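You operate a simulated robot arm through the tools that you are given. There is no shell and no other tool.

You run a simulated two-armed robot. Do the job below in one go: nothing can be reset, and whatever is moved stays where it is left.

JOB
Roll the dolly in, brake it and hoist the orange drum onto it.
Fine: brake on before the drum lands.
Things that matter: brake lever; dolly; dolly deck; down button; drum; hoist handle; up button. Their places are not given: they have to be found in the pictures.

The check looks at the end state, three seconds after you hand in, the way a careful person would. Anything else that was tipped, shoved, dropped, spilled or broken makes it a failure.

ROBOT AND FRAMES
Two 6-joint arms with fingered hands on one trunk that stands fixed in place. Base frame: the origin is at the foot of the trunk, x ahead of it, y to its left, z up. Lengths are in m, angles in degrees, forces in N, time in s.
The left shoulder is at [0.02, 0.157, 0.829], the right one opposite. With the tool pointing down near the work surface each hand reaches from about 0.22 to 0.78 m from the base axis, measured 20 degrees to its own side. Payload 4.1 kg a hand.
The tool frame of a hand sits at the grasp point between the pads (the TCP): z along the fingers, y along the line on which they close. The tips reach 0.033 m beyond it. The gripper opens to 0.112 m. The gripper's body begins 0.039 m behind the TCP. The gripper is a hand of 4 fingers: y runs from the thumb to the fingers, the wrist lies at [-0.016, -0.118, -0.2] in the tool frame, and closing takes about 1.5 s.
Orientation is told as [roll, pitch, yaw] about the base's x, y, z axes, in that order, counted from this pose: with the fingers straight down and the wrist toward the robot, the tool's x, y and z point along [0, 1, 0], [1, 0, 0] and [0, 0, -1] of the base frame.

CONTROLS
- The arms move only by the tool jog_arm. It takes "left_steps", "right_steps" or both (then of equal length, played together; a hand with none holds still); each is a list of rows, each a list of 6 numbers: the shift along the tool's x, y, z in units of 150 mm (1.0 is 150 mm), then the turn, a rotation vector about the tool's x, y, z in units of 60 degrees (1.0 is 60 degrees). In form: [[tx, ty, tz, wx, wy, wz], ...]. A call has 1 to 20 rows; each row is the pose to reach, as a shift and turn from the pose commanded when the call began, along the tool's axes at that moment. "left_gripper" and "right_gripper" are, for a hand that has rows, the finger opening in m, from 0 to 0.112, set as the call begins (left out, the last holds). A call with a number of a shift or a turn outside -1 to 1 is refused whole. A row lasts 0.2 s, in which the tool goes at most 0.05 m and 8.6 degrees; a call with a longer step from one row to the next is refused whole, and so is a gripper value outside its range. A pose out of reach is approached as far as the arm can. The call stops where the force on the tool passes 60 N (or 10 N more than at its start, if that is more) or the arm is blocked; 0.2 s more then pass. Each finger travels about 0.072 m/s and halts on what it meets, pressing with about 33 N; the grip force reading is that of the motor and also rises with nothing between the fingers. The clock runs only during rows and for 0.2 s after the last one: add rows that repeat a pose to give the fingers time. The reply holds the time, the measured pose of the TCP, the force on the tool along the base axes, the opening and the grip force, in the units named above and with some noise, with the torque about the TCP (base axes, N m) and any sound that the robot's microphone picked up.
- Cameras (640 x 400 px; columns grow to the right, rows downward): "scene" is now at [0.0575, -0.0175, 1.4648]; the picture's right is [-0.19, -0.98, 0.00], its down [-0.54, 0.10, -0.84] and it looks along [0.82, -0.16, -0.55] (base axes); focal length 214 px, centre (320, 200). "left" rides on the left gripper at [-0.066, -0.089, -0.13] in its tool frame; the picture's right is [-0.79, -0.29, 0.54], its down [0.55, -0.71, 0.44] and it looks along [0.26, 0.64, 0.72] (tool axes); focal length 247 px, centre (320, 200). "right" rides on the right gripper at [0.066, -0.089, -0.13] in its tool frame; the picture's right is [-0.79, 0.29, -0.54], its down [-0.55, -0.71, 0.44] and it looks along [-0.26, 0.64, 0.72] (tool axes); focal length 247 px, centre (320, 200).
- camera(camera): a new picture of that camera. The clock stands still meanwhile.
- finger_targets(index, middle, ring, thumb_bend, thumb_turn, hand): sets how far each is bent, from 0 (flat) to 1 (curled in); at 0.3 the hand is open as for a grip, at 0.7 the pads meet at the TCP. One left out holds its place. A second passes; each finger stops where it meets its share of the squeeze, and holds until it gets a number again. A gripper value or a shape takes the hand back. It gives what a move gives, with no picture; readings hold the bend of each and the force on the fingers (four entries, about 0 where the hand has none), thumb and palm. thumb_turn goes from beside the hand (0) to across from the fingers (1), as for a grip.
- hand_shape(shape, hand): the hand has 4 fingers and takes this shape, open, in about a second: jaw (thumb against the fingers, like two jaws); tri (thumb and two fingers); tip (a fingertip pinch); poke (one finger out to press); point (the index stretched); flat (the hand flat); cup (the hand cupped); fist (a fist). The gripper value then closes the fingers along that shape, each until it touches; the sizes above hold for jaw. It gives what a move gives, with no picture.
- aim_head(pan, tilt): turns the head with the scene camera to pan (to the left, within 86 degrees either way) and tilt (down, from -29 to 69), counted from straight ahead of the robot. It gives what a move gives.
- pixel_to_xyz(camera, pixels): for up to 12 pixels [column, row] of the newest picture of that camera ("zoom" is the newest enlarged one), the place [x, y, z] in the base frame of the surface seen there, good to about 0.002 m. The clock stands still meanwhile.
- inspect(camera, box): a new picture of the part [left, top, right, bottom] of that camera's present view, enlarged. The clock stands still meanwhile.
- finish_job(): hands the job in; it is judged then, once.

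Unless the task says otherwise, let go and move clear before handing in.

The tools are called after "Call:" by a JSON object that holds its "api" and its "payload". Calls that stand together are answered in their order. jog_arm: Moves the arms, as the interface text tells. Its arguments: {"type":"object","properties":{"left_steps":{"type":"array"},"left_gripper":{"type":"number"},"right_steps":{"type":"array"},"right_gripper":{"type":"number"}},"required":[]} The other tools are called the same way: hand_shape (shape, hand) gives the hand a shape; finger_targets (index, middle, ring, thumb_bend, thumb_turn, hand) moves the fingers one by one; aim_head (pan, tilt) turns the head that bears the scene camera; camera (camera) takes a picture; pixel_to_xyz (camera, pixels) gives the place of the surface under pixels of a picture; inspect (camera, box) takes an enlarged picture of a part of a camera's view; finish_job () hands the job in.

At the start:

```text
clock: 0.0
left_eef_pos: [0.3151, 0.0648, 1.3665]
left_tcp_rot: [0.0, 0.0, -8.4]
left_ft_force: [-0.2, 0.2, 0.3]
left_torque: [0.02, 0.03, 0.02]
left_grip_width: 0.1118
left_grasp_force: 0.1
left_shape: jaw
left_bend: [0.3, 0.3, 0.3, 0.3, 0.98]
left_finger forces: [0.0, 0.0, 0.0, 0.0, 0.0, 0.1]
right_eef_pos: [0.3346, -0.2046, 1.3671]
right_tcp_rot: [0.0, 0.0, -8.4]
right_ft_force: [-1.0, 0.2, 0.2]
right_torque: [-0.02, -0.03, -0.01]
right_grip_width: 0.1116
right_grasp_force: 0.0
right_shape: jaw
right_bend: [0.3, 0.3, 0.3, 0.3, 0.98]
right_finger forces: [0.0, 0.1, 0.0, 0.0, 0.0, 0.0]
head pan, tilt: [-10.7, 33.2]
```

scene: 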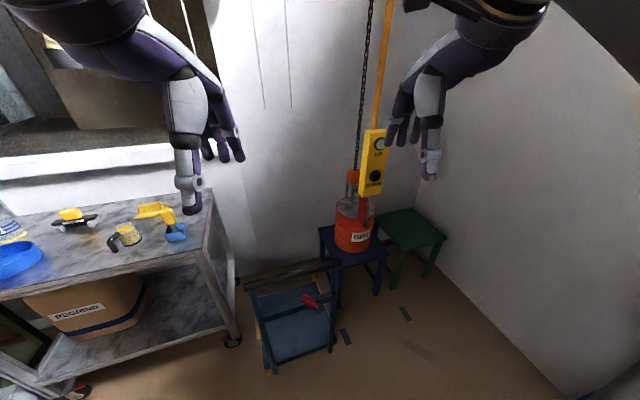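
right: 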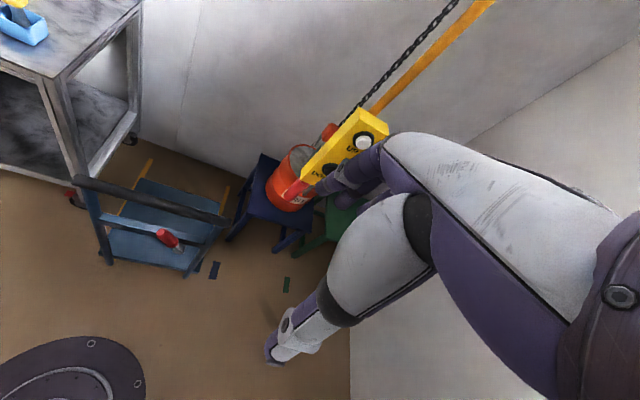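
left: 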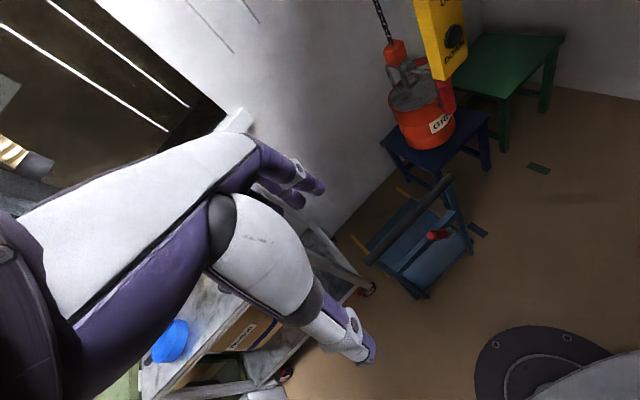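

The scene shows the blue dolly around (290,320) with a red lever at (311,300), the orange drum on a blue stool at (353,225), the yellow pendant at (373,165), and a green stool at (412,230). I'll look closer at each before moving.

Call:
{"api": "inspect", "payload": {"camera": "scene", "box": [220, 220, 460, 380]}}

Call:
{"api": "inspect", "payload": {"camera": "scene", "box": [310, 100, 450, 280]}}

Call:
{"api": "inspect", "payload": {"camera": "right", "box": [60, 80, 420, 300]}}

Call:
{"api": "inspect", "payload": {"camera": "left", "box": [330, 0, 600, 310]}}

```text
2.50 times, centred on (340, 300) of scene
```

zoom: 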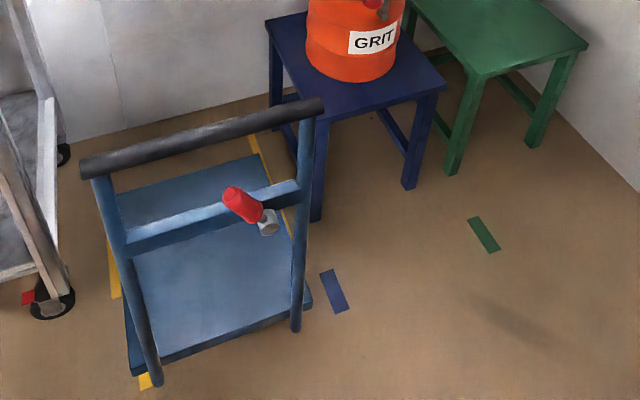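

```text
2.22 times, centred on (380, 190) of scene
```

zoom: 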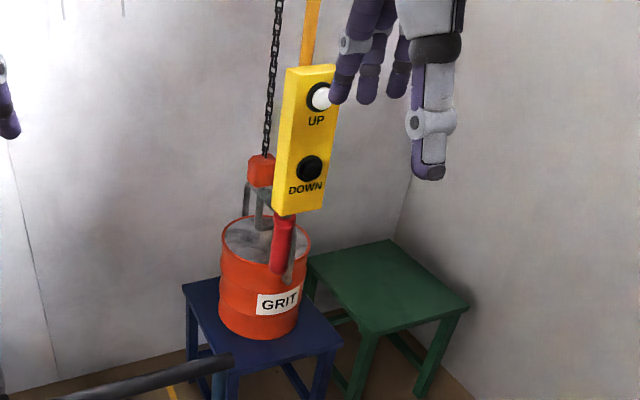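

```text
1.78 times, centred on (240, 190) of right
```

zoom: 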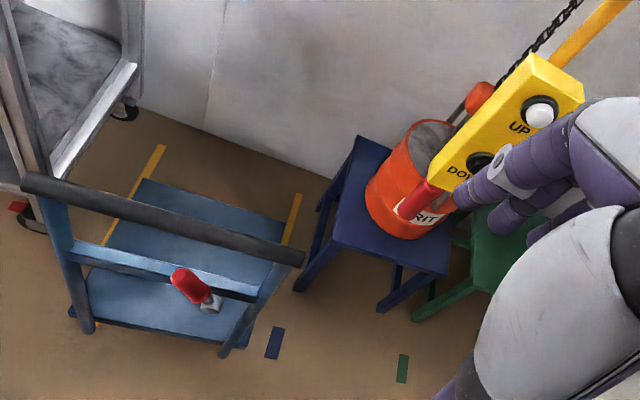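

```text
1.29 times, centred on (465, 155) of left
```

zoom: 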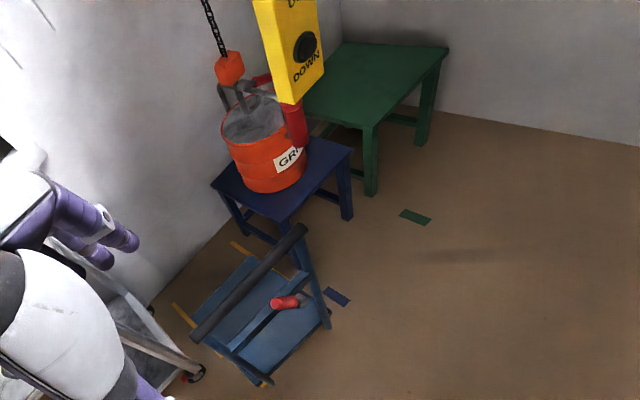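

The dolly sits over yellow floor lines with a red brake lever on its crossbar; the drum hangs under a clamp with a red handle next to it. I'll measure positions from a scene picture.

Call:
{"api": "camera", "payload": {"camera": "scene"}}

Call:
{"api": "pixel_to_xyz", "payload": {"camera": "scene", "pixels": [[256, 285], [294, 273], [338, 261], [311, 299], [327, 309], [271, 363], [331, 348], [283, 320], [346, 336], [405, 314], [279, 373], [258, 325]]}}

Call:
{"api": "pixel_to_xyz", "payload": {"camera": "scene", "pixels": [[380, 143], [375, 176], [353, 176], [369, 210], [352, 242], [338, 205], [370, 245], [330, 235], [410, 225], [360, 190], [361, 100], [384, 60]]}}

```text
taken
```

scene: 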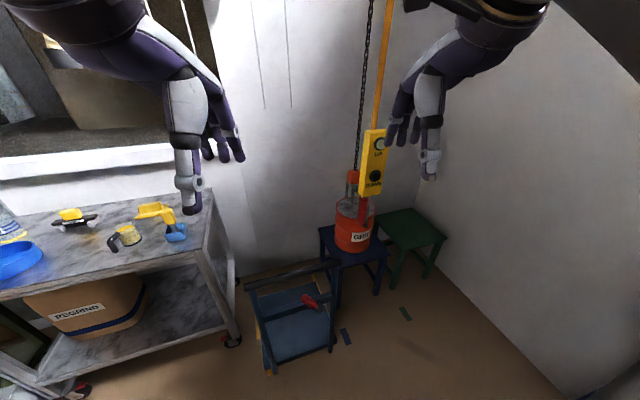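

```text
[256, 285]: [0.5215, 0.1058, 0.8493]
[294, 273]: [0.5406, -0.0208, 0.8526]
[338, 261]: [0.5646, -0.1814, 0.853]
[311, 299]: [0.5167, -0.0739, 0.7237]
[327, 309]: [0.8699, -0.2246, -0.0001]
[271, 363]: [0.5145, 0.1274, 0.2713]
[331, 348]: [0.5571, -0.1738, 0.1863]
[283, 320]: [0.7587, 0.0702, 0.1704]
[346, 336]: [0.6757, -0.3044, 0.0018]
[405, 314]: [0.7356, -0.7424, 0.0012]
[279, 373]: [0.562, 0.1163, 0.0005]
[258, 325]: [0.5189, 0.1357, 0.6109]
```

```text
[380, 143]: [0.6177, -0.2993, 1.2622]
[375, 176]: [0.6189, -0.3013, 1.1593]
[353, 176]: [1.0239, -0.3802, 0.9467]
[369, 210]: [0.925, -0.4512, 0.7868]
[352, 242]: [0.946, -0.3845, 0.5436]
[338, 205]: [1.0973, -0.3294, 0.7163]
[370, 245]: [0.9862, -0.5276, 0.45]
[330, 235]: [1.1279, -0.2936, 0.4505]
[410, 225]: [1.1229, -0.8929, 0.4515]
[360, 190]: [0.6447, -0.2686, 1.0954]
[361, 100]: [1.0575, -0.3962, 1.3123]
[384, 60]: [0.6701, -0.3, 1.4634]
```

The dolly's push bar is at about x 0.54, z 0.85, the pendant buttons at x≈0.62, y≈-0.30, z 1.26/1.16, and the drum is at x≈1.03, y≈-0.39. I'll tilt the head up to see how the hoist is mounted.

Call:
{"api": "aim_head", "payload": {"pan": -20, "tilt": -20}}

Call:
{"api": "camera", "payload": {"camera": "scene"}}

```text
clock: 1.2
left_eef_pos: [0.3148, 0.0653, 1.3683]
left_tcp_rot: [0.0, 0.0, -8.4]
left_ft_force: [-0.5, 0.3, 0.7]
left_torque: [-0.01, 0.01, 0.0]
left_grip_width: 0.1116
left_grasp_force: 0.0
left_shape: jaw
left_bend: [0.3, 0.3, 0.3, 0.3, 0.98]
left_finger forces: [0.0, 0.1, 0.1, 0.0, 0.1, 0.1]
right_eef_pos: [0.3333, -0.2042, 1.3676]
right_tcp_rot: [0.0, 0.0, -8.3]
right_ft_force: [0.0, -0.2, -0.2]
right_torque: [-0.01, 0.01, -0.03]
right_grip_width: 0.1114
right_grasp_force: 0.0
right_shape: jaw
right_bend: [0.3, 0.3, 0.3, 0.3, 0.98]
right_finger forces: [0.0, 0.1, 0.0, 0.0, 0.1, 0.1]
head pan, tilt: [-20.0, -20.0]
```

```text
taken
```

scene: 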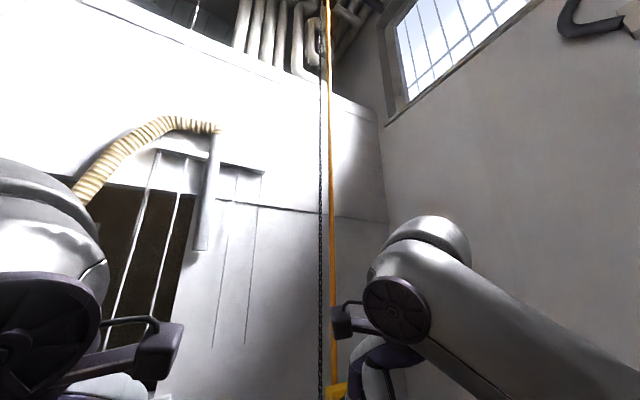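

The chain at (322,200) runs straight up beyond view. I'll tilt up fully to see the top, then look down at the lane.

Call:
{"api": "aim_head", "payload": {"pan": -20, "tilt": -29}}

Call:
{"api": "camera", "payload": {"camera": "scene"}}

Call:
{"api": "aim_head", "payload": {"pan": -15, "tilt": 55}}

Call:
{"api": "camera", "payload": {"camera": "scene"}}

```text
clock: 1.9
left_eef_pos: [0.3138, 0.0647, 1.3667]
left_tcp_rot: [0.0, 0.1, -8.3]
left_ft_force: [0.3, 0.1, 0.4]
left_torque: [0.01, 0.0, -0.02]
left_grip_width: 0.1116
left_grasp_force: 0.1
left_shape: jaw
left_bend: [0.3, 0.3, 0.3, 0.3, 0.98]
left_finger forces: [0.0, 0.1, 0.0, 0.0, 0.0, 0.0]
right_eef_pos: [0.335, -0.2053, 1.3662]
right_tcp_rot: [0.0, 0.0, -8.4]
right_ft_force: [0.7, -0.1, -0.7]
right_torque: [-0.02, 0.01, 0.03]
right_grip_width: 0.1118
right_grasp_force: 0.0
right_shape: jaw
right_bend: [0.3, 0.3, 0.3, 0.3, 0.98]
right_finger forces: [0.0, 0.1, 0.0, 0.0, 0.0, 0.0]
head pan, tilt: [-20.0, -28.6]
```

```text
taken
```

scene: 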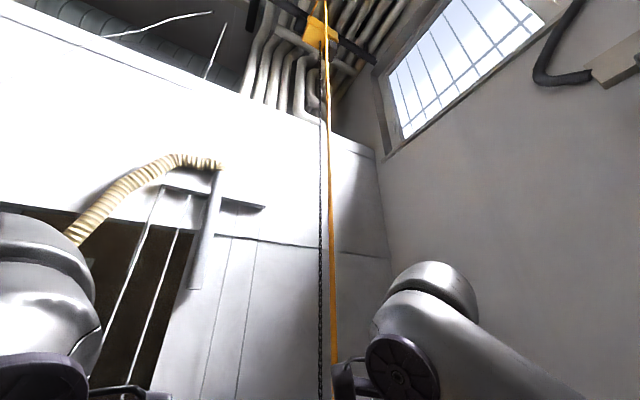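

```text
clock: 3.5
left_eef_pos: [0.3155, 0.0659, 1.3681]
left_tcp_rot: [0.0, 0.0, -8.3]
left_ft_force: [-0.5, -0.5, 0.4]
left_torque: [-0.02, 0.03, 0.02]
left_grip_width: 0.1118
left_grasp_force: 0.1
left_shape: jaw
left_bend: [0.3, 0.3, 0.3, 0.3, 0.98]
left_finger forces: [0.0, 0.0, 0.0, 0.1, 0.0, 0.1]
right_eef_pos: [0.3337, -0.2049, 1.3666]
right_tcp_rot: [0.0, 0.0, -8.5]
right_ft_force: [-0.4, 0.2, 0.7]
right_torque: [-0.02, -0.02, -0.01]
right_grip_width: 0.1116
right_grasp_force: 0.0
right_shape: jaw
right_bend: [0.3, 0.3, 0.3, 0.3, 0.98]
right_finger forces: [0.0, 0.0, 0.1, 0.0, 0.0, 0.1]
head pan, tilt: [-15.0, 55.0]
```

```text
taken
```

scene: 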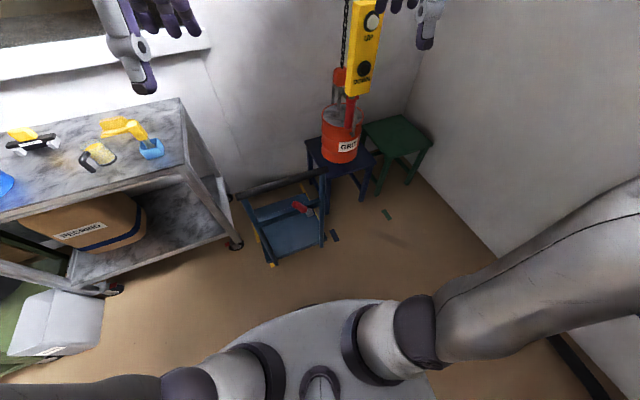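

A dark ceiling rail runs along y at x≈1.05 with a yellow trolley above the drum, so the drum must be raised, pulled sideways by its handle over the dolly lane, and lowered. I'll zoom on the handle, lever and dolly from this angle.

Call:
{"api": "inspect", "payload": {"camera": "scene", "box": [290, 60, 410, 180]}}

Call:
{"api": "pixel_to_xyz", "payload": {"camera": "zoom", "pixels": [[320, 200], [300, 180], [330, 240], [310, 215], [240, 140], [250, 190], [200, 250], [250, 300], [300, 310], [210, 100], [340, 260], [270, 250]]}}

Call:
{"api": "inspect", "payload": {"camera": "scene", "box": [225, 160, 405, 280]}}

```text
3.33 times, centred on (350, 120) of scene
```

zoom: 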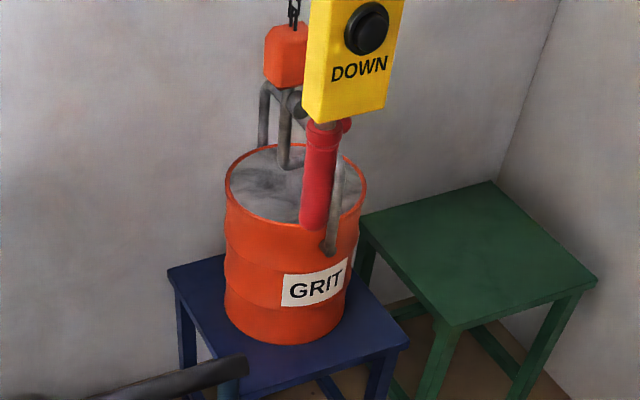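

```text
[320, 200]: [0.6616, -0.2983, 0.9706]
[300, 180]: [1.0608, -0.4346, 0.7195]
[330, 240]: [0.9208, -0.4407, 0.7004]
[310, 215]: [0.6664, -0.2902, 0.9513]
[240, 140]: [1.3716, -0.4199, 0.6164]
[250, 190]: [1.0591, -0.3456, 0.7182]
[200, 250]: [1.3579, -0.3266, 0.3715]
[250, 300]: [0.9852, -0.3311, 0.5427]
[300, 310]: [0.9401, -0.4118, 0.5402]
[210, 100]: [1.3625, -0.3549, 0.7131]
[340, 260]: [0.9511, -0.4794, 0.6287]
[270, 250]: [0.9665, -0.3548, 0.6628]
```

```text
3.33 times, centred on (315, 220) of scene
```

zoom: 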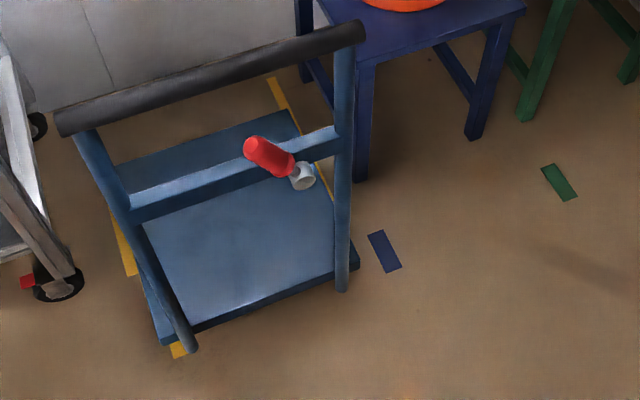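

The red grip just below the pendant is at about (0.66,-0.30,0.95–1.05), so the handle is within reach and the pendant/handle moves the hoist along the rail. I'll measure the dolly's corners, the yellow lane lines and the stools.

Call:
{"api": "pixel_to_xyz", "payload": {"camera": "zoom", "pixels": [[62, 122], [355, 35], [285, 112], [165, 335], [352, 262], [273, 83], [128, 268], [178, 350], [318, 180], [258, 152], [303, 178], [290, 172]]}}

Call:
{"api": "pixel_to_xyz", "payload": {"camera": "zoom", "pixels": [[376, 232], [395, 269], [547, 166], [572, 198], [335, 60], [520, 10], [140, 155], [120, 225], [240, 250], [200, 180], [320, 145], [340, 250]]}}

Call:
{"api": "camera", "payload": {"camera": "scene"}}

Call:
{"api": "pixel_to_xyz", "payload": {"camera": "scene", "pixels": [[373, 20], [363, 68], [352, 85], [350, 115], [345, 92], [376, 2], [350, 160], [318, 140], [375, 153], [341, 118], [338, 75], [345, 40]]}}

```text
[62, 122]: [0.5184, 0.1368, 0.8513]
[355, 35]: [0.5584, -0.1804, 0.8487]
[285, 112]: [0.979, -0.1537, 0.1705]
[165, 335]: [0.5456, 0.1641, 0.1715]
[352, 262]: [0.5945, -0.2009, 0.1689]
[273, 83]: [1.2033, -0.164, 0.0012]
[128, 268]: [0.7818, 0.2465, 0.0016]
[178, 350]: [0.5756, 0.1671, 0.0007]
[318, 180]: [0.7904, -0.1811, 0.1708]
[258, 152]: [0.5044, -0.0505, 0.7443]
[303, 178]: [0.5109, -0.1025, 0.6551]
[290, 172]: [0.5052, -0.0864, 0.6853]
```

```text
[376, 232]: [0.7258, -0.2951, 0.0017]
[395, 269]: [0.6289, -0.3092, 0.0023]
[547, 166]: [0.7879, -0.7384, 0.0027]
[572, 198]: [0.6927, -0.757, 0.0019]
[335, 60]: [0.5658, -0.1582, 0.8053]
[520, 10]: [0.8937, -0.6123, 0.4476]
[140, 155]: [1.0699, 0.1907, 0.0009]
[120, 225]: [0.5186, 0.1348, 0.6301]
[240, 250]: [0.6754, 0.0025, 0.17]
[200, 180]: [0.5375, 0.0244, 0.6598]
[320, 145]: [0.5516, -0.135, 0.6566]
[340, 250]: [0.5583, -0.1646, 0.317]
```

```text
taken
```

scene: 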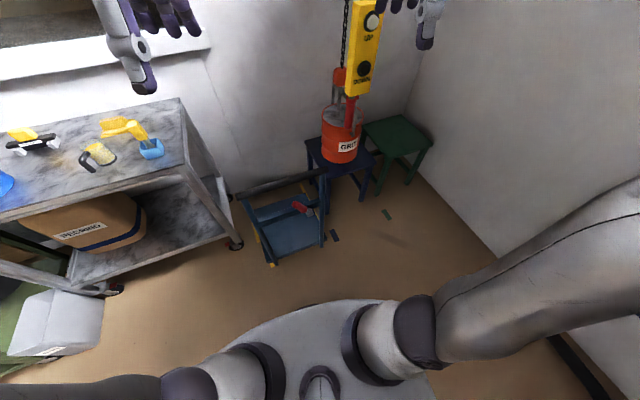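

```text
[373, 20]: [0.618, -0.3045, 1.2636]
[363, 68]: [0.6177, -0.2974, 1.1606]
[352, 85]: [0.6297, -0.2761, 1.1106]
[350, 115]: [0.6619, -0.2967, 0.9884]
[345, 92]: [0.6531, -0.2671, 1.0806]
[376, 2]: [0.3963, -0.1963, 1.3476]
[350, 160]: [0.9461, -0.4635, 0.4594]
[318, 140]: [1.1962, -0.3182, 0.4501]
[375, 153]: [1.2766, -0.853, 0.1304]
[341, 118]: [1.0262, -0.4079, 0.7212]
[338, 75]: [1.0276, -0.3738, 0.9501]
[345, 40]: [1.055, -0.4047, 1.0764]
```

Working in lane coordinates (about 7.8° rotated), the deck is centred about u 0.756 and needs to go forward about 0.235 m to sit under the rail line. Before moving arms I'll measure the cart at left and the bar/lever more precisely.

Call:
{"api": "pixel_to_xyz", "payload": {"camera": "scene", "pixels": [[181, 100], [188, 168], [100, 185], [20, 210], [235, 243], [152, 146], [100, 156], [118, 290], [130, 75], [60, 135], [120, 285], [200, 190]]}}

Call:
{"api": "inspect", "payload": {"camera": "scene", "box": [230, 160, 350, 240]}}

Call:
{"api": "pixel_to_xyz", "payload": {"camera": "zoom", "pixels": [[60, 175], [60, 195], [300, 115], [300, 100], [300, 130], [500, 50], [500, 70], [370, 225], [395, 250], [420, 265], [340, 210], [430, 210]]}}

```text
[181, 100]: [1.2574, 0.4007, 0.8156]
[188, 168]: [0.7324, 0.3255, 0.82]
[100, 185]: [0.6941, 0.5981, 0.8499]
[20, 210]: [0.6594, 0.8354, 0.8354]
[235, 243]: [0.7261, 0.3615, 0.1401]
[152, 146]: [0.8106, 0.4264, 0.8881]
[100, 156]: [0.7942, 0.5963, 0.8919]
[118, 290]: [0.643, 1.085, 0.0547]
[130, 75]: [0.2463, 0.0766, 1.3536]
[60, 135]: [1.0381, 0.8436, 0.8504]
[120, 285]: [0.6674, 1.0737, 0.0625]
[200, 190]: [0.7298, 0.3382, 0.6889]
```

```text
5.00 times, centred on (290, 200) of scene
```

zoom: 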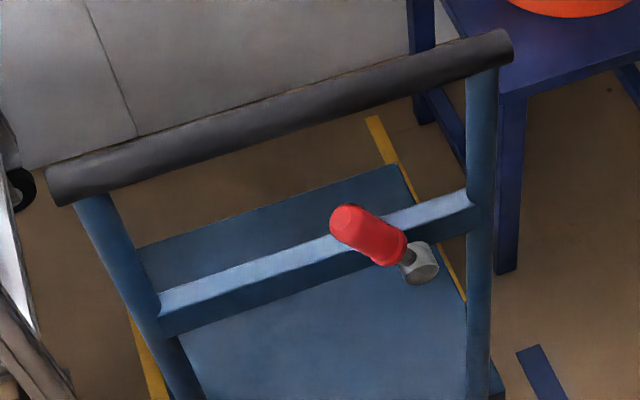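

```text
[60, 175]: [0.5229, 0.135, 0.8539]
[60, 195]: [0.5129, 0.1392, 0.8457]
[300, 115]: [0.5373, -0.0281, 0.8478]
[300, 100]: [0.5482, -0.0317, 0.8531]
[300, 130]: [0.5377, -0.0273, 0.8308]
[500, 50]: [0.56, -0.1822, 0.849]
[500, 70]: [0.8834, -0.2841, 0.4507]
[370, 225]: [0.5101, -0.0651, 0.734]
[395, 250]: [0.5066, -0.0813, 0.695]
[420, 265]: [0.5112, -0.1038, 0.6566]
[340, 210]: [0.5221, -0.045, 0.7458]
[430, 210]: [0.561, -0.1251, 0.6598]
```

The lever pivots at about (0.511,-0.104,0.656) with its knob leaning left at (0.505,-0.05,0.745); the cart starts at y≥0.32 so the lane is clear. First move: bring both hands down and square them with the lane.

Call:
{"api": "jog_arm", "payload": {"left_steps": [[0, 0, 0.3, 0, 0, -0.13], [0, 0, 0.6, 0, 0, -0.27], [0, 0, 0.9, 0, 0, -0.27], [0, 0, 1.0, 0, 0, -0.27]], "right_steps": [[0, 0, 0.3, 0, 0, -0.13], [0, 0, 0.6, 0, 0, -0.27], [0, 0, 0.9, 0, 0, -0.27], [0, 0, 1.0, 0, 0, -0.27]]}}

```text
clock: 4.5
left_eef_pos: [0.3141, 0.0647, 1.2143]
left_tcp_rot: [0.0, 0.0, 7.9]
left_ft_force: [0.5, -0.4, -0.4]
left_torque: [0.0, 0.05, -0.01]
left_grip_width: 0.1115
left_grasp_force: 0.1
left_shape: jaw
left_bend: [0.3, 0.3, 0.3, 0.3, 0.98]
left_finger forces: [0.0, 0.0, 0.1, 0.1, 0.0, 0.1]
right_eef_pos: [0.335, -0.2047, 1.2165]
right_tcp_rot: [0.1, 0.0, 7.8]
right_ft_force: [-0.2, 0.3, 0.6]
right_torque: [-0.02, -0.01, 0.02]
right_grip_width: 0.1116
right_grasp_force: 0.0
right_shape: jaw
right_bend: [0.3, 0.3, 0.3, 0.3, 0.98]
right_finger forces: [0.0, 0.0, 0.0, 0.1, 0.1, 0.1]
head pan, tilt: [-15.0, 55.0]
```

Both hands are aligned at yaw 7.8°. Next: lower further, move forward and tilt the fingers 40° forward.

Call:
{"api": "jog_arm", "payload": {"left_steps": [[-0.025, 0.083, 0.167, -0.111, 0, 0], [-0.05, 0.167, 0.333, -0.222, 0, 0], [-0.075, 0.25, 0.5, -0.333, 0, 0], [-0.1, 0.333, 0.667, -0.444, 0, 0], [-0.125, 0.417, 0.833, -0.556, 0, 0], [-0.15, 0.5, 1.0, -0.667, 0, 0]], "right_steps": [[0.065, 0.1, 0.167, -0.111, 0, 0], [0.13, 0.2, 0.333, -0.222, 0, 0], [0.195, 0.3, 0.5, -0.333, 0, 0], [0.26, 0.4, 0.667, -0.444, 0, 0], [0.325, 0.5, 0.833, -0.556, 0, 0], [0.39, 0.6, 1.0, -0.667, 0, 0]]}}

Call:
{"api": "camera", "payload": {"camera": "scene"}}

Call:
{"api": "camera", "payload": {"camera": "left"}}

Call:
{"api": "camera", "payload": {"camera": "right"}}

```text
clock: 5.9
left_eef_pos: [0.4194, 0.0254, 1.0892]
left_tcp_rot: [0.6, -39.9, 7.5]
left_ft_force: [-4.8, 14.5, -12.7]
left_torque: [0.46, -2.23, -2.52]
left_grip_width: 0.1118
left_grasp_force: 0.1
left_shape: jaw
left_bend: [0.3, 0.3, 0.3, 0.3, 0.98]
left_finger forces: [0.0, 0.0, 0.0, 0.0, 0.1, 0.1]
left hand out of reach, approached as far as the arm can: row 5, 6
right_eef_pos: [0.4464, -0.1246, 1.1077]
right_tcp_rot: [-0.1, -40.1, 7.2]
right_ft_force: [3.6, -13.8, 13.1]
right_torque: [1.14, 2.4, 2.24]
right_grip_width: 0.1118
right_grasp_force: 0.1
right_shape: jaw
right_bend: [0.3, 0.3, 0.3, 0.3, 0.98]
right_finger forces: [0.1, 0.0, 0.0, 0.1, 0.0, 0.0]
right hand out of reach, approached as far as the arm can: row 4, 5, 6
head pan, tilt: [-15.0, 55.0]
```

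```text
taken
```

scene: 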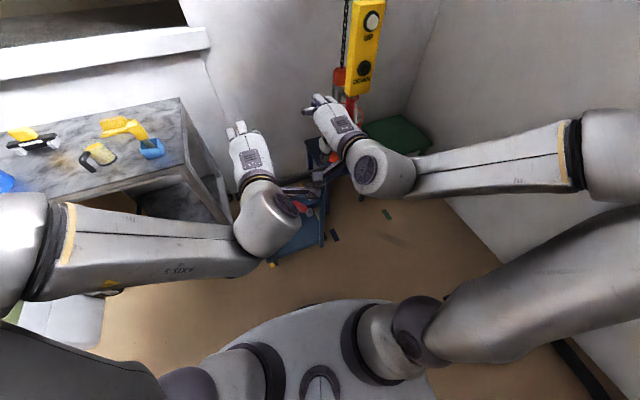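

```text
taken
```

left: 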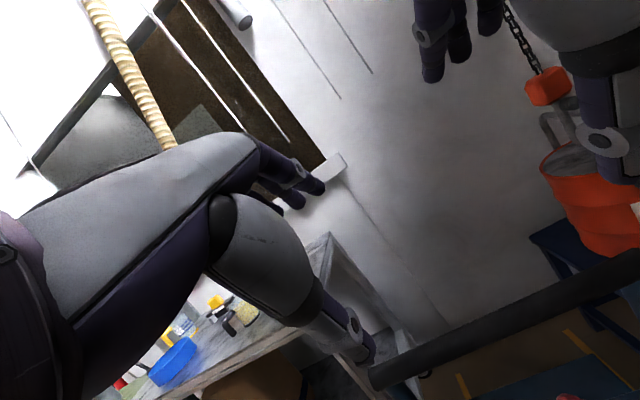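

```text
taken
```

right: 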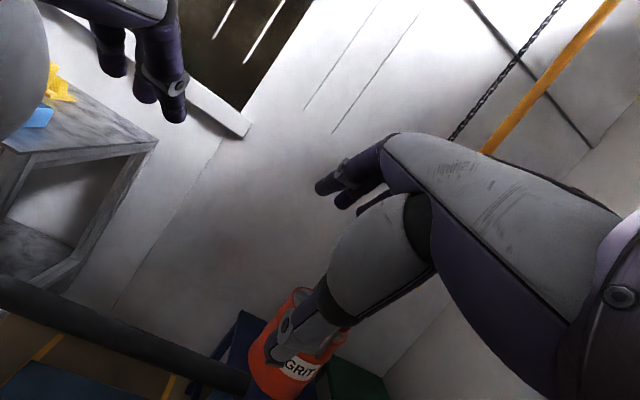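

The arms came too close to each other (opposite forces of ~14 N) because the tilted pose is hard so near the trunk. I'll spread the hands apart and move them forward and down.

Call:
{"api": "jog_arm", "payload": {"left_steps": [[0.16, 0.0, 0.05, 0, 0, 0], [0.33, 0.05, 0.25, 0, 0, 0], [0.33, 0.09, 0.5, 0, 0, 0], [0.33, 0.09, 0.5, 0, 0, 0]], "right_steps": [[-0.16, 0.0, 0.05, 0, 0, 0], [-0.33, 0.05, 0.25, 0, 0, 0], [-0.33, 0.09, 0.5, 0, 0, 0], [-0.33, 0.09, 0.5, 0, 0, 0]]}}

```text
clock: 6.9
left_eef_pos: [0.4792, 0.0786, 1.0488]
left_tcp_rot: [0.0, -40.0, 7.8]
left_ft_force: [0.6, -0.9, -0.4]
left_torque: [0.01, 0.02, 0.02]
left_grip_width: 0.1119
left_grasp_force: 0.1
left_shape: jaw
left_bend: [0.3, 0.3, 0.3, 0.3, 0.98]
left_finger forces: [0.0, 0.0, 0.1, 0.0, 0.1, 0.0]
left hand out of reach, approached as far as the arm can: row 1, 2, 3, 4
right_eef_pos: [0.506, -0.1151, 1.0869]
right_tcp_rot: [-0.7, -39.0, 6.5]
right_ft_force: [-0.5, 0.2, -0.1]
right_torque: [0.02, -0.02, -0.01]
right_grip_width: 0.1119
right_grasp_force: 0.0
right_shape: jaw
right_bend: [0.3, 0.3, 0.3, 0.3, 0.98]
right_finger forces: [0.0, 0.0, 0.0, 0.1, 0.0, 0.0]
right hand out of reach, approached as far as the arm can: row 1, 2, 3, 4
head pan, tilt: [-15.0, 55.0]
```

The left hand follows, the right lags near its limits. Going lower should ease the wrists, so I'll take both toward the pre-grasp in front of the bar.

Call:
{"api": "jog_arm", "payload": {"left_steps": [[0.03, -0.15, 0.13, 0, 0, 0], [0.05, -0.3, 0.26, 0, 0, 0], [0.05, -0.45, 0.39, 0, 0, 0], [0.05, -0.61, 0.52, 0, 0, 0], [0.05, -0.61, 0.52, 0, 0, 0]], "right_steps": [[-0.05, -0.19, 0.18, 0, 0, 0], [-0.1, -0.39, 0.36, 0, 0, 0], [-0.15, -0.58, 0.54, 0, 0, 0], [-0.19, -0.78, 0.72, 0, 0, 0], [-0.19, -0.78, 0.72, 0, 0, 0]]}}

Call:
{"api": "camera", "payload": {"camera": "scene"}}

Call:
{"api": "camera", "payload": {"camera": "left"}}

Call:
{"api": "camera", "payload": {"camera": "right"}}

```text
clock: 8.1
left_eef_pos: [0.5029, 0.0639, 0.9332]
left_tcp_rot: [0.1, -40.1, 7.8]
left_ft_force: [0.9, -1.2, 0.1]
left_torque: [-0.01, -0.02, -0.01]
left_grip_width: 0.1118
left_grasp_force: 0.1
left_shape: jaw
left_bend: [0.3, 0.3, 0.3, 0.3, 0.98]
left_finger forces: [0.1, 0.0, 0.0, 0.0, 0.1, 0.0]
left hand out of reach, approached as far as the arm can: row 1, 2, 3, 4, 5
right_eef_pos: [0.4961, -0.0634, 0.976]
right_tcp_rot: [-1.0, -38.8, 5.7]
right_ft_force: [0.8, 0.9, 0.2]
right_torque: [-0.02, 0.03, -0.01]
right_grip_width: 0.1119
right_grasp_force: 0.1
right_shape: jaw
right_bend: [0.3, 0.3, 0.3, 0.3, 0.98]
right_finger forces: [0.1, 0.1, 0.1, 0.0, 0.1, 0.1]
right hand out of reach, approached as far as the arm can: row 1, 2, 3, 4, 5
head pan, tilt: [-15.0, 55.0]
```

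```text
taken
```

scene: 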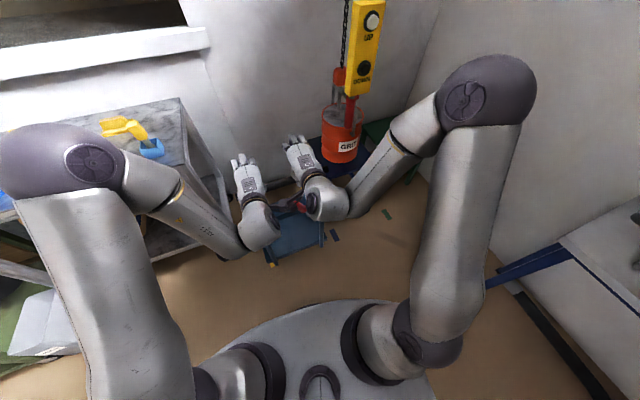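

```text
taken
```

left: 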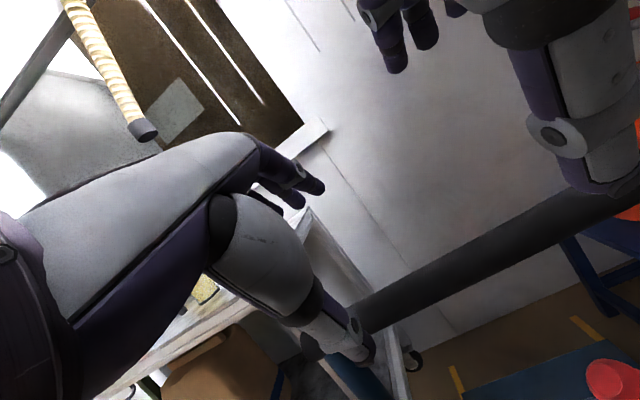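

```text
taken
```

right: 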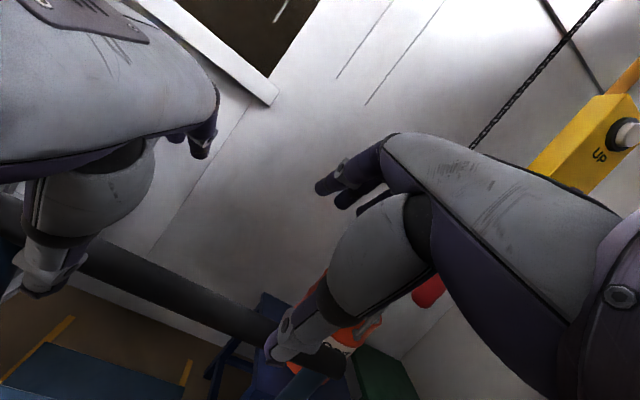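

Both arms report their tilt as unreachable, and the right drifted inward (y -0.063), so two hands on the bar is awkward. I'll retract the right hand up and back, and reduce the left hand's tilt to 20° to grip the bar alone near its centre.

Call:
{"api": "jog_arm", "payload": {"left_steps": [[0, 0, -0.1, 0.067, 0, 0], [0, 0, -0.1, 0.133, 0, 0], [0, 0, -0.1, 0.2, 0, 0], [-0.1, 0, -0.1, 0.267, 0, 0], [-0.2, 0, 0, 0.333, 0, 0]], "right_steps": [[-0.1, 0, -0.2, 0.133, 0, 0], [-0.2, 0, -0.4, 0.267, 0, 0], [-0.3, 0, -0.6, 0.4, 0, 0], [-0.4, 0, -0.8, 0.533, 0, 0], [-0.5, 0, -1.0, 0.667, 0, 0]]}}

```text
clock: 9.3
left_eef_pos: [0.5064, 0.0335, 0.9345]
left_tcp_rot: [0.0, -20.0, 7.8]
left_ft_force: [0.2, -0.6, 0.1]
left_torque: [-0.01, -0.02, 0.01]
left_grip_width: 0.1116
left_grasp_force: 0.1
left_shape: jaw
left_bend: [0.3, 0.3, 0.3, 0.3, 0.98]
left_finger forces: [0.0, 0.0, 0.0, 0.0, 0.0, 0.0]
right_eef_pos: [0.4067, -0.1455, 1.0922]
right_tcp_rot: [-0.8, 1.2, 5.1]
right_ft_force: [0.5, -0.1, -0.6]
right_torque: [-0.04, -0.01, -0.03]
right_grip_width: 0.1118
right_grasp_force: 0.1
right_shape: jaw
right_bend: [0.3, 0.3, 0.3, 0.3, 0.98]
right_finger forces: [0.0, 0.0, 0.0, 0.0, 0.1, 0.0]
head pan, tilt: [-15.0, 55.0]
```

Both poses are now reachable; the left TCP is at (0.506,0.034,0.935), straight above/behind the bar. I'll look before closing in.

Call:
{"api": "jog_arm", "payload": {"right_steps": [[-0.2, -0.13, -0.1, 0, 0, 0], [-0.4, -0.26, -0.2, 0, 0, 0], [-0.6, -0.4, -0.3, 0, 0, 0]]}}

Call:
{"api": "camera", "payload": {"camera": "left"}}

Call:
{"api": "camera", "payload": {"camera": "scene"}}

Call:
{"api": "pixel_to_xyz", "payload": {"camera": "left", "pixels": [[400, 290], [450, 270], [500, 245], [550, 220], [600, 200], [420, 300], [600, 380]]}}

```text
clock: 10.1
left_eef_pos: [0.5067, 0.0347, 0.9338]
left_tcp_rot: [-0.1, -20.0, 7.9]
left_ft_force: [0.4, 0.1, 0.0]
left_torque: [-0.03, 0.01, 0.0]
left_grip_width: 0.1117
left_grasp_force: 0.0
left_shape: jaw
left_bend: [0.3, 0.3, 0.3, 0.3, 0.98]
left_finger forces: [0.1, 0.0, 0.1, 0.0, 0.0, 0.0]
right_eef_pos: [0.356, -0.2374, 1.1407]
right_tcp_rot: [-0.9, 1.2, 5.1]
right_ft_force: [0.6, 0.7, -0.4]
right_torque: [-0.01, 0.0, 0.02]
right_grip_width: 0.1118
right_grasp_force: 0.1
right_shape: jaw
right_bend: [0.3, 0.3, 0.3, 0.3, 0.98]
right_finger forces: [0.1, 0.0, 0.1, 0.0, 0.1, 0.0]
head pan, tilt: [-15.0, 55.0]
```

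```text
taken
```

left: 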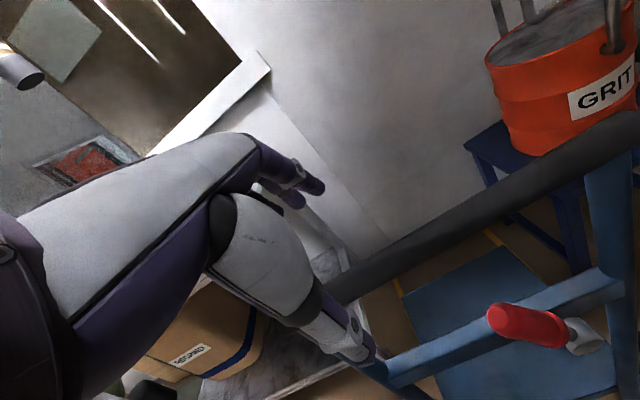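

```text
taken
```

scene: 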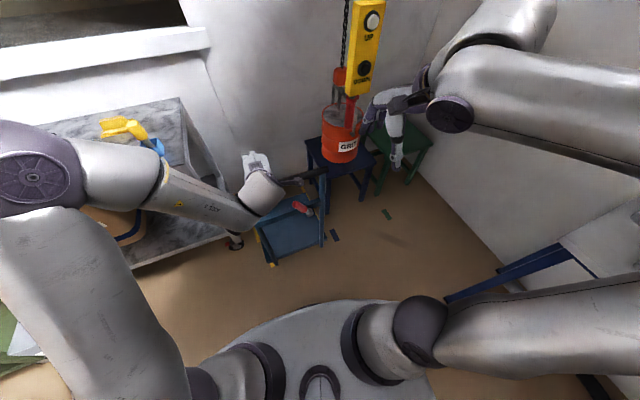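

```text
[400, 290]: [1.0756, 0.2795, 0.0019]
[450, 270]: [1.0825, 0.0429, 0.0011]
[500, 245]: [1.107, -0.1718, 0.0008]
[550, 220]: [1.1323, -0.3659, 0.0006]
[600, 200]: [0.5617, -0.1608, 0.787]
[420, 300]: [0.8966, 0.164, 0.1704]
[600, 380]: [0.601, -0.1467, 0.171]
```

I'll check the left elbow and forearm heights relative to the cart before pushing forward.

Call:
{"api": "pixel_to_xyz", "payload": {"camera": "scene", "pixels": [[40, 180], [115, 170], [165, 190], [210, 205], [255, 190], [60, 140], [450, 112], [380, 105], [395, 150], [255, 160]]}}

Call:
{"api": "pixel_to_xyz", "payload": {"camera": "left", "pixels": [[400, 260], [450, 235], [500, 205], [550, 175], [590, 150], [510, 320], [580, 345]]}}

```text
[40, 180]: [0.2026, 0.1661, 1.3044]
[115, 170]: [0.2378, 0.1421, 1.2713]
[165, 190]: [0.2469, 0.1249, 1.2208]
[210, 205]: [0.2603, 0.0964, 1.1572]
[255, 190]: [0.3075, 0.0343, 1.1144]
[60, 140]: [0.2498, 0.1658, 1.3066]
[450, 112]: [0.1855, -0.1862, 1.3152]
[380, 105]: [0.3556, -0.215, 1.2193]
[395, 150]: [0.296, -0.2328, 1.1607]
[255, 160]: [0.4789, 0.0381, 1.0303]
```

```text
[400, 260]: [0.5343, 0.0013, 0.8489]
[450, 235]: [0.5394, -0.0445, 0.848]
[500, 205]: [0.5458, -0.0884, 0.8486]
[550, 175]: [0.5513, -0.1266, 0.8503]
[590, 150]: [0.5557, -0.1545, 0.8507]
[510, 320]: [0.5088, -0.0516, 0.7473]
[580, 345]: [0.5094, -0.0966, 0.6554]
```

The elbow is up at z≈1.3 over the trunk, well clear of the cart. I'll lower the open left hand onto the bar.

Call:
{"api": "jog_arm", "payload": {"left_steps": [[0, 0, 0.15, 0, 0, 0], [0, 0, 0.3, 0, 0, 0], [0, 0, 0.45, 0, 0, 0], [0, 0, 0.6, 0, 0, 0], [0, 0, 0.7, 0, 0, 0]]}}

Call:
{"api": "camera", "payload": {"camera": "left"}}

Call:
{"api": "camera", "payload": {"camera": "scene"}}

```text
clock: 11.3
left_eef_pos: [0.5422, 0.0385, 0.8359]
left_tcp_rot: [-0.1, -20.1, 7.8]
left_ft_force: [-0.5, 0.3, 0.9]
left_torque: [0.02, 0.03, 0.0]
left_grip_width: 0.1117
left_grasp_force: 0.1
left_shape: jaw
left_bend: [0.3, 0.3, 0.3, 0.3, 0.98]
left_finger forces: [0.1, 0.0, 0.1, 0.0, 0.0, 0.1]
right_eef_pos: [0.3554, -0.2389, 1.1415]
right_tcp_rot: [-0.7, 1.1, 4.9]
right_ft_force: [-0.3, 0.4, -0.1]
right_torque: [0.03, 0.02, 0.04]
right_grip_width: 0.1118
right_grasp_force: 0.0
right_shape: jaw
right_bend: [0.3, 0.3, 0.3, 0.3, 0.98]
right_finger forces: [0.0, 0.1, 0.0, 0.0, 0.0, 0.0]
head pan, tilt: [-15.0, 55.0]
```

```text
taken
```

left: 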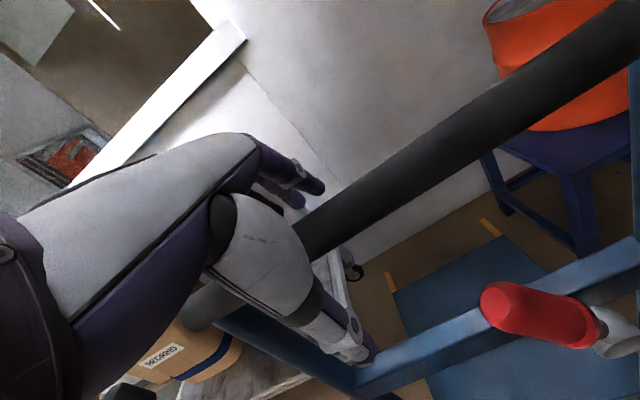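

```text
taken
```

scene: 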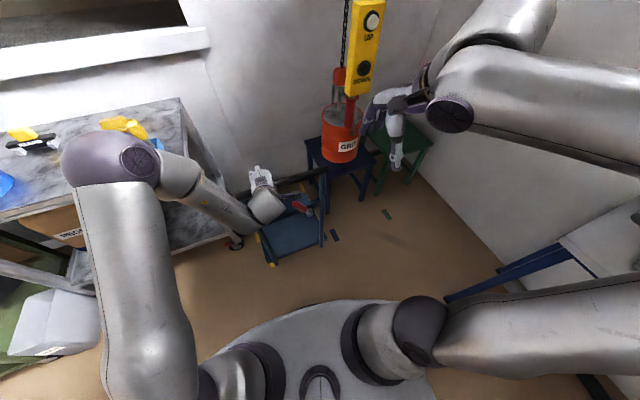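

The bar now passes between the left thumb and fingers (around (450,150) in the left view). I'll close the hand on it.

Call:
{"api": "jog_arm", "payload": {"left_steps": [[0, 0, 0, 0, 0, 0], [0, 0, 0, 0, 0, 0], [0, 0, 0, 0, 0, 0], [0, 0, 0, 0, 0, 0], [0, 0, 0, 0, 0, 0], [0, 0, 0, 0, 0, 0], [0, 0, 0, 0, 0, 0]], "left_gripper": 0.02}}

Call:
{"api": "camera", "payload": {"camera": "left"}}

```text
clock: 12.9
left_eef_pos: [0.5415, 0.0384, 0.8356]
left_tcp_rot: [0.0, -20.0, 7.8]
left_ft_force: [-0.4, 0.2, -0.3]
left_torque: [-0.03, 0.0, 0.04]
left_grip_width: 0.0203
left_grasp_force: 0.0
left_shape: jaw
left_bend: [0.74, 0.59, 0.58, 0.74, 1.0]
left_finger forces: [0.0, 0.1, 0.0, 0.0, 0.0, 0.0]
right_eef_pos: [0.3556, -0.237, 1.1407]
right_tcp_rot: [-0.8, 1.2, 4.9]
right_ft_force: [0.4, 0.0, -0.2]
right_torque: [0.01, 0.01, -0.03]
right_grip_width: 0.1119
right_grasp_force: 0.0
right_shape: jaw
right_bend: [0.3, 0.3, 0.3, 0.3, 0.98]
right_finger forces: [0.1, 0.0, 0.1, 0.0, 0.1, 0.0]
head pan, tilt: [-15.0, 55.0]
```

```text
taken
```

left: 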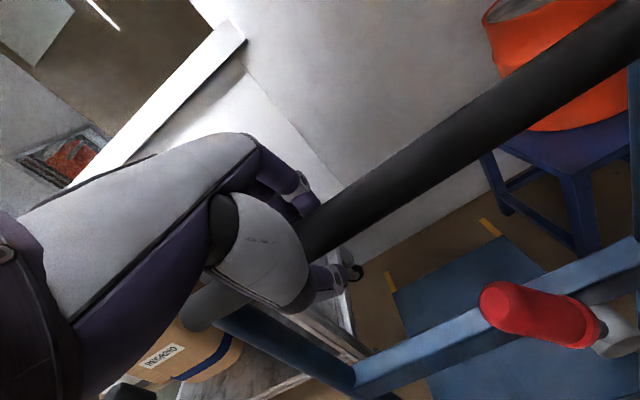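

The hand closed around the bar with no squeeze force, so it cages the bar. I'll do a small forward test push of 3 cm along the lane.

Call:
{"api": "jog_arm", "payload": {"left_steps": [[0, 0.047, 0.017, 0, 0, 0], [0, 0.094, 0.034, 0, 0, 0], [0, 0.141, 0.051, 0, 0, 0], [0, 0.188, 0.068, 0, 0, 0]], "left_gripper": 0.0}}

Call:
{"api": "camera", "payload": {"camera": "scene"}}

Call:
{"api": "camera", "payload": {"camera": "left"}}

```text
clock: 13.9
left_eef_pos: [0.5707, 0.0435, 0.833]
left_tcp_rot: [0.0, -19.8, 7.7]
left_ft_force: [3.9, -5.7, -23.7]
left_torque: [0.07, -0.24, 0.08]
left_grip_width: 0.0111
left_grasp_force: 33.1
left_shape: jaw
left_bend: [0.72, 0.71, 0.7, 0.78, 1.0]
left_finger forces: [10.3, 0.9, 0.2, 0.0, 18.8, 0.0]
right_eef_pos: [0.3568, -0.2381, 1.1408]
right_tcp_rot: [-0.8, 1.2, 5.0]
right_ft_force: [0.0, -0.7, 0.3]
right_torque: [0.02, -0.04, 0.0]
right_grip_width: 0.1118
right_grasp_force: 0.1
right_shape: jaw
right_bend: [0.3, 0.3, 0.3, 0.3, 0.98]
right_finger forces: [0.1, 0.1, 0.0, 0.0, 0.0, 0.0]
head pan, tilt: [-15.0, 55.0]
```

```text
taken
```

scene: 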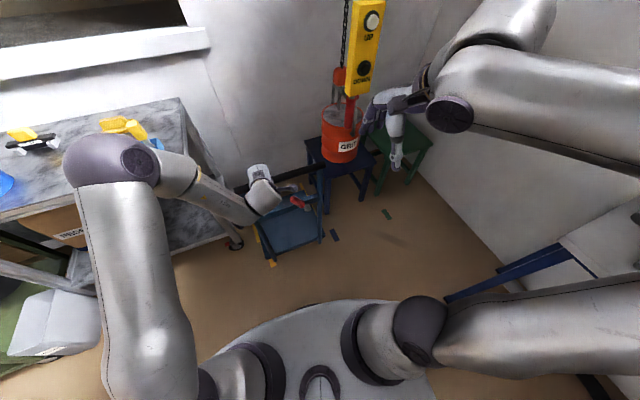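

```text
taken
```

left: 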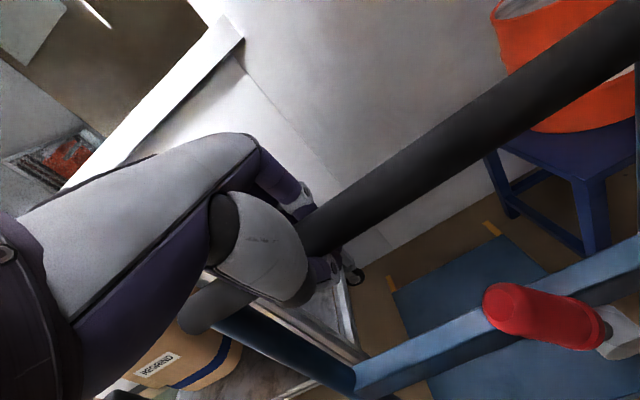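

The dolly moves with the hand (bar followed 3 cm), but the fully closed fingers tug upward with ~24 N. I'll relax to a loose cage and continue pushing along the lane.

Call:
{"api": "jog_arm", "payload": {"left_steps": [[0, 0, 0, 0, 0, 0], [0, 0, 0, 0, 0, 0], [0, 0.047, 0.017, 0, 0, 0], [0, 0.094, 0.034, 0, 0, 0], [0, 0.141, 0.051, 0, 0, 0], [0, 0.188, 0.068, 0, 0, 0], [0, 0.235, 0.085, 0, 0, 0], [0, 0.282, 0.103, 0, 0, 0], [0, 0.329, 0.12, 0, 0, 0], [0, 0.376, 0.137, 0, 0, 0]], "left_gripper": 0.022}}

Call:
{"api": "camera", "payload": {"camera": "scene"}}

Call:
{"api": "camera", "payload": {"camera": "left"}}

Call:
{"api": "pixel_to_xyz", "payload": {"camera": "left", "pixels": [[400, 190], [450, 155], [500, 120], [550, 85], [600, 50], [530, 310], [400, 360], [450, 300]]}}

```text
clock: 16.1
left_eef_pos: [0.6312, 0.0516, 0.8357]
left_tcp_rot: [0.0, -20.1, 7.8]
left_ft_force: [-2.6, 0.2, 0.0]
left_torque: [-0.02, 0.0, 0.0]
left_grip_width: 0.0227
left_grasp_force: 0.1
left_shape: jaw
left_bend: [0.74, 0.59, 0.57, 0.73, 1.0]
left_finger forces: [0.0, 0.0, 0.0, 0.0, 1.9, 0.1]
right_eef_pos: [0.356, -0.2374, 1.1412]
right_tcp_rot: [-0.9, 1.2, 4.9]
right_ft_force: [-0.1, 0.2, 0.0]
right_torque: [-0.02, 0.04, 0.0]
right_grip_width: 0.1119
right_grasp_force: 0.1
right_shape: jaw
right_bend: [0.3, 0.3, 0.3, 0.3, 0.98]
right_finger forces: [0.0, 0.1, 0.1, 0.0, 0.0, 0.1]
head pan, tilt: [-15.0, 55.0]
```

```text
taken
```

scene: 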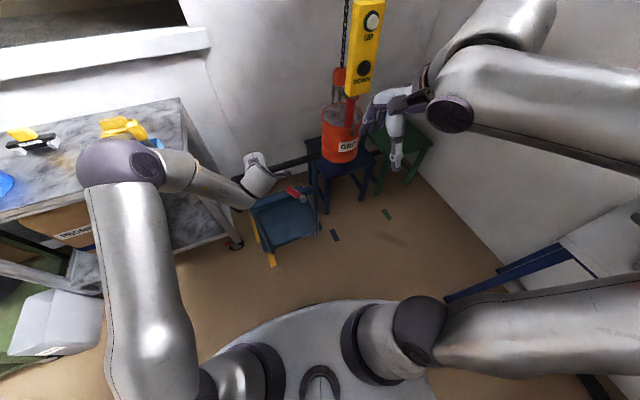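

```text
taken
```

left: 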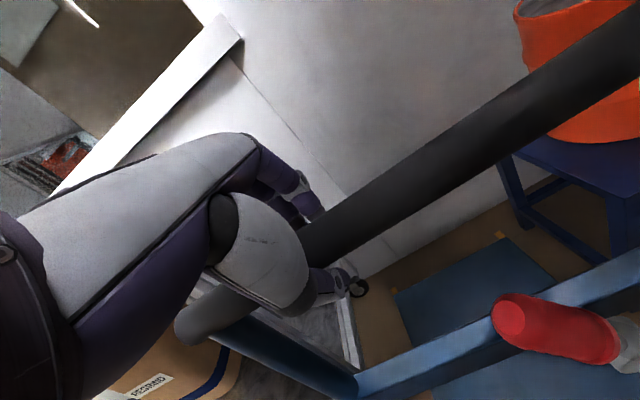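

```text
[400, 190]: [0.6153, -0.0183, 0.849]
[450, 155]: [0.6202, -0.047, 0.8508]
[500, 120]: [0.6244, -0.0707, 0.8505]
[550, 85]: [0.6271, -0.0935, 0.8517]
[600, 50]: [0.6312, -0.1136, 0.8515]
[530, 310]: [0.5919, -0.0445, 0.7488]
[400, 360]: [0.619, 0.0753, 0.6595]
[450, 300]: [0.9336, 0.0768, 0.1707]
```

The dolly has rolled about 8 cm with only ~2.6 N needed. Before going further I'll measure the drum's centre accurately to fix the final dolly position.

Call:
{"api": "inspect", "payload": {"camera": "scene", "box": [300, 60, 390, 180]}}

Call:
{"api": "inspect", "payload": {"camera": "scene", "box": [300, 60, 400, 180]}}

```text
3.33 times, centred on (345, 120) of scene
```

zoom: 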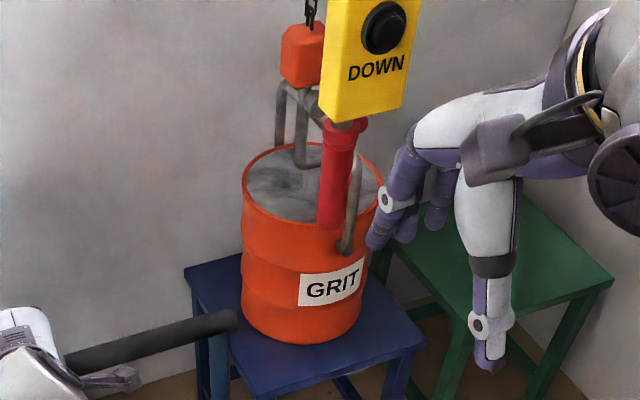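

```text
3.33 times, centred on (350, 120) of scene
```

zoom: 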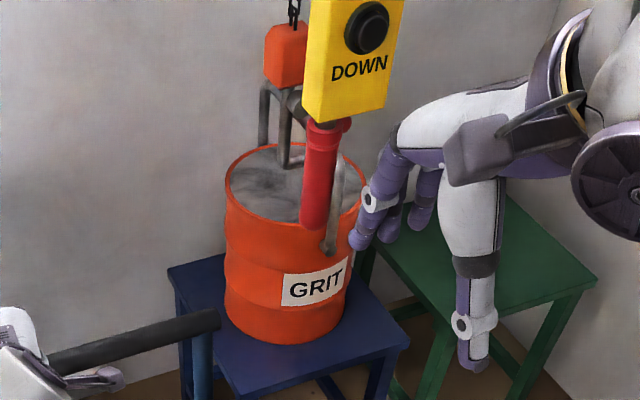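

Call:
{"api": "pixel_to_xyz", "payload": {"camera": "zoom", "pixels": [[230, 195], [262, 149], [280, 221], [250, 213], [235, 165], [228, 318], [250, 338], [285, 343], [318, 333], [345, 305], [355, 215], [300, 150]]}}

Call:
{"api": "pixel_to_xyz", "payload": {"camera": "zoom", "pixels": [[170, 270], [250, 397], [408, 345], [215, 320], [280, 60], [290, 130], [320, 225], [310, 228], [320, 130], [345, 125], [335, 245], [365, 30]]}}

```text
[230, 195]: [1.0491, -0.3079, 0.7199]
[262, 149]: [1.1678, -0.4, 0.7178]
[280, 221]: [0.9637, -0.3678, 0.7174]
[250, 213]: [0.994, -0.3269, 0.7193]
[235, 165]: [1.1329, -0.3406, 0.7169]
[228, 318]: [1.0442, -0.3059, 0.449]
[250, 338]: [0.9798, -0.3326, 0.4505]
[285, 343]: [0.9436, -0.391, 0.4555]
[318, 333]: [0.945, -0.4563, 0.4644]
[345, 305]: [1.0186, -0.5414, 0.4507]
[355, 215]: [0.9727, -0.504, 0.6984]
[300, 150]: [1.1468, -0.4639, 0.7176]
```

```text
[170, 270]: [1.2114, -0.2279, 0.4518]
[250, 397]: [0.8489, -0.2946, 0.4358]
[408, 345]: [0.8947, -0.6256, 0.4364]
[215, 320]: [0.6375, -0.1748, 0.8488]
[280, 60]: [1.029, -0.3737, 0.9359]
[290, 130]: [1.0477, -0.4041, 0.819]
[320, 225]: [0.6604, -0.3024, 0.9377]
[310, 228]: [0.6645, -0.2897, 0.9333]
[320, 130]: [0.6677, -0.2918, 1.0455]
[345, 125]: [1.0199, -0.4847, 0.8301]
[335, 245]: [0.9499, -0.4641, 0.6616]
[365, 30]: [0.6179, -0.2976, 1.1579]
```

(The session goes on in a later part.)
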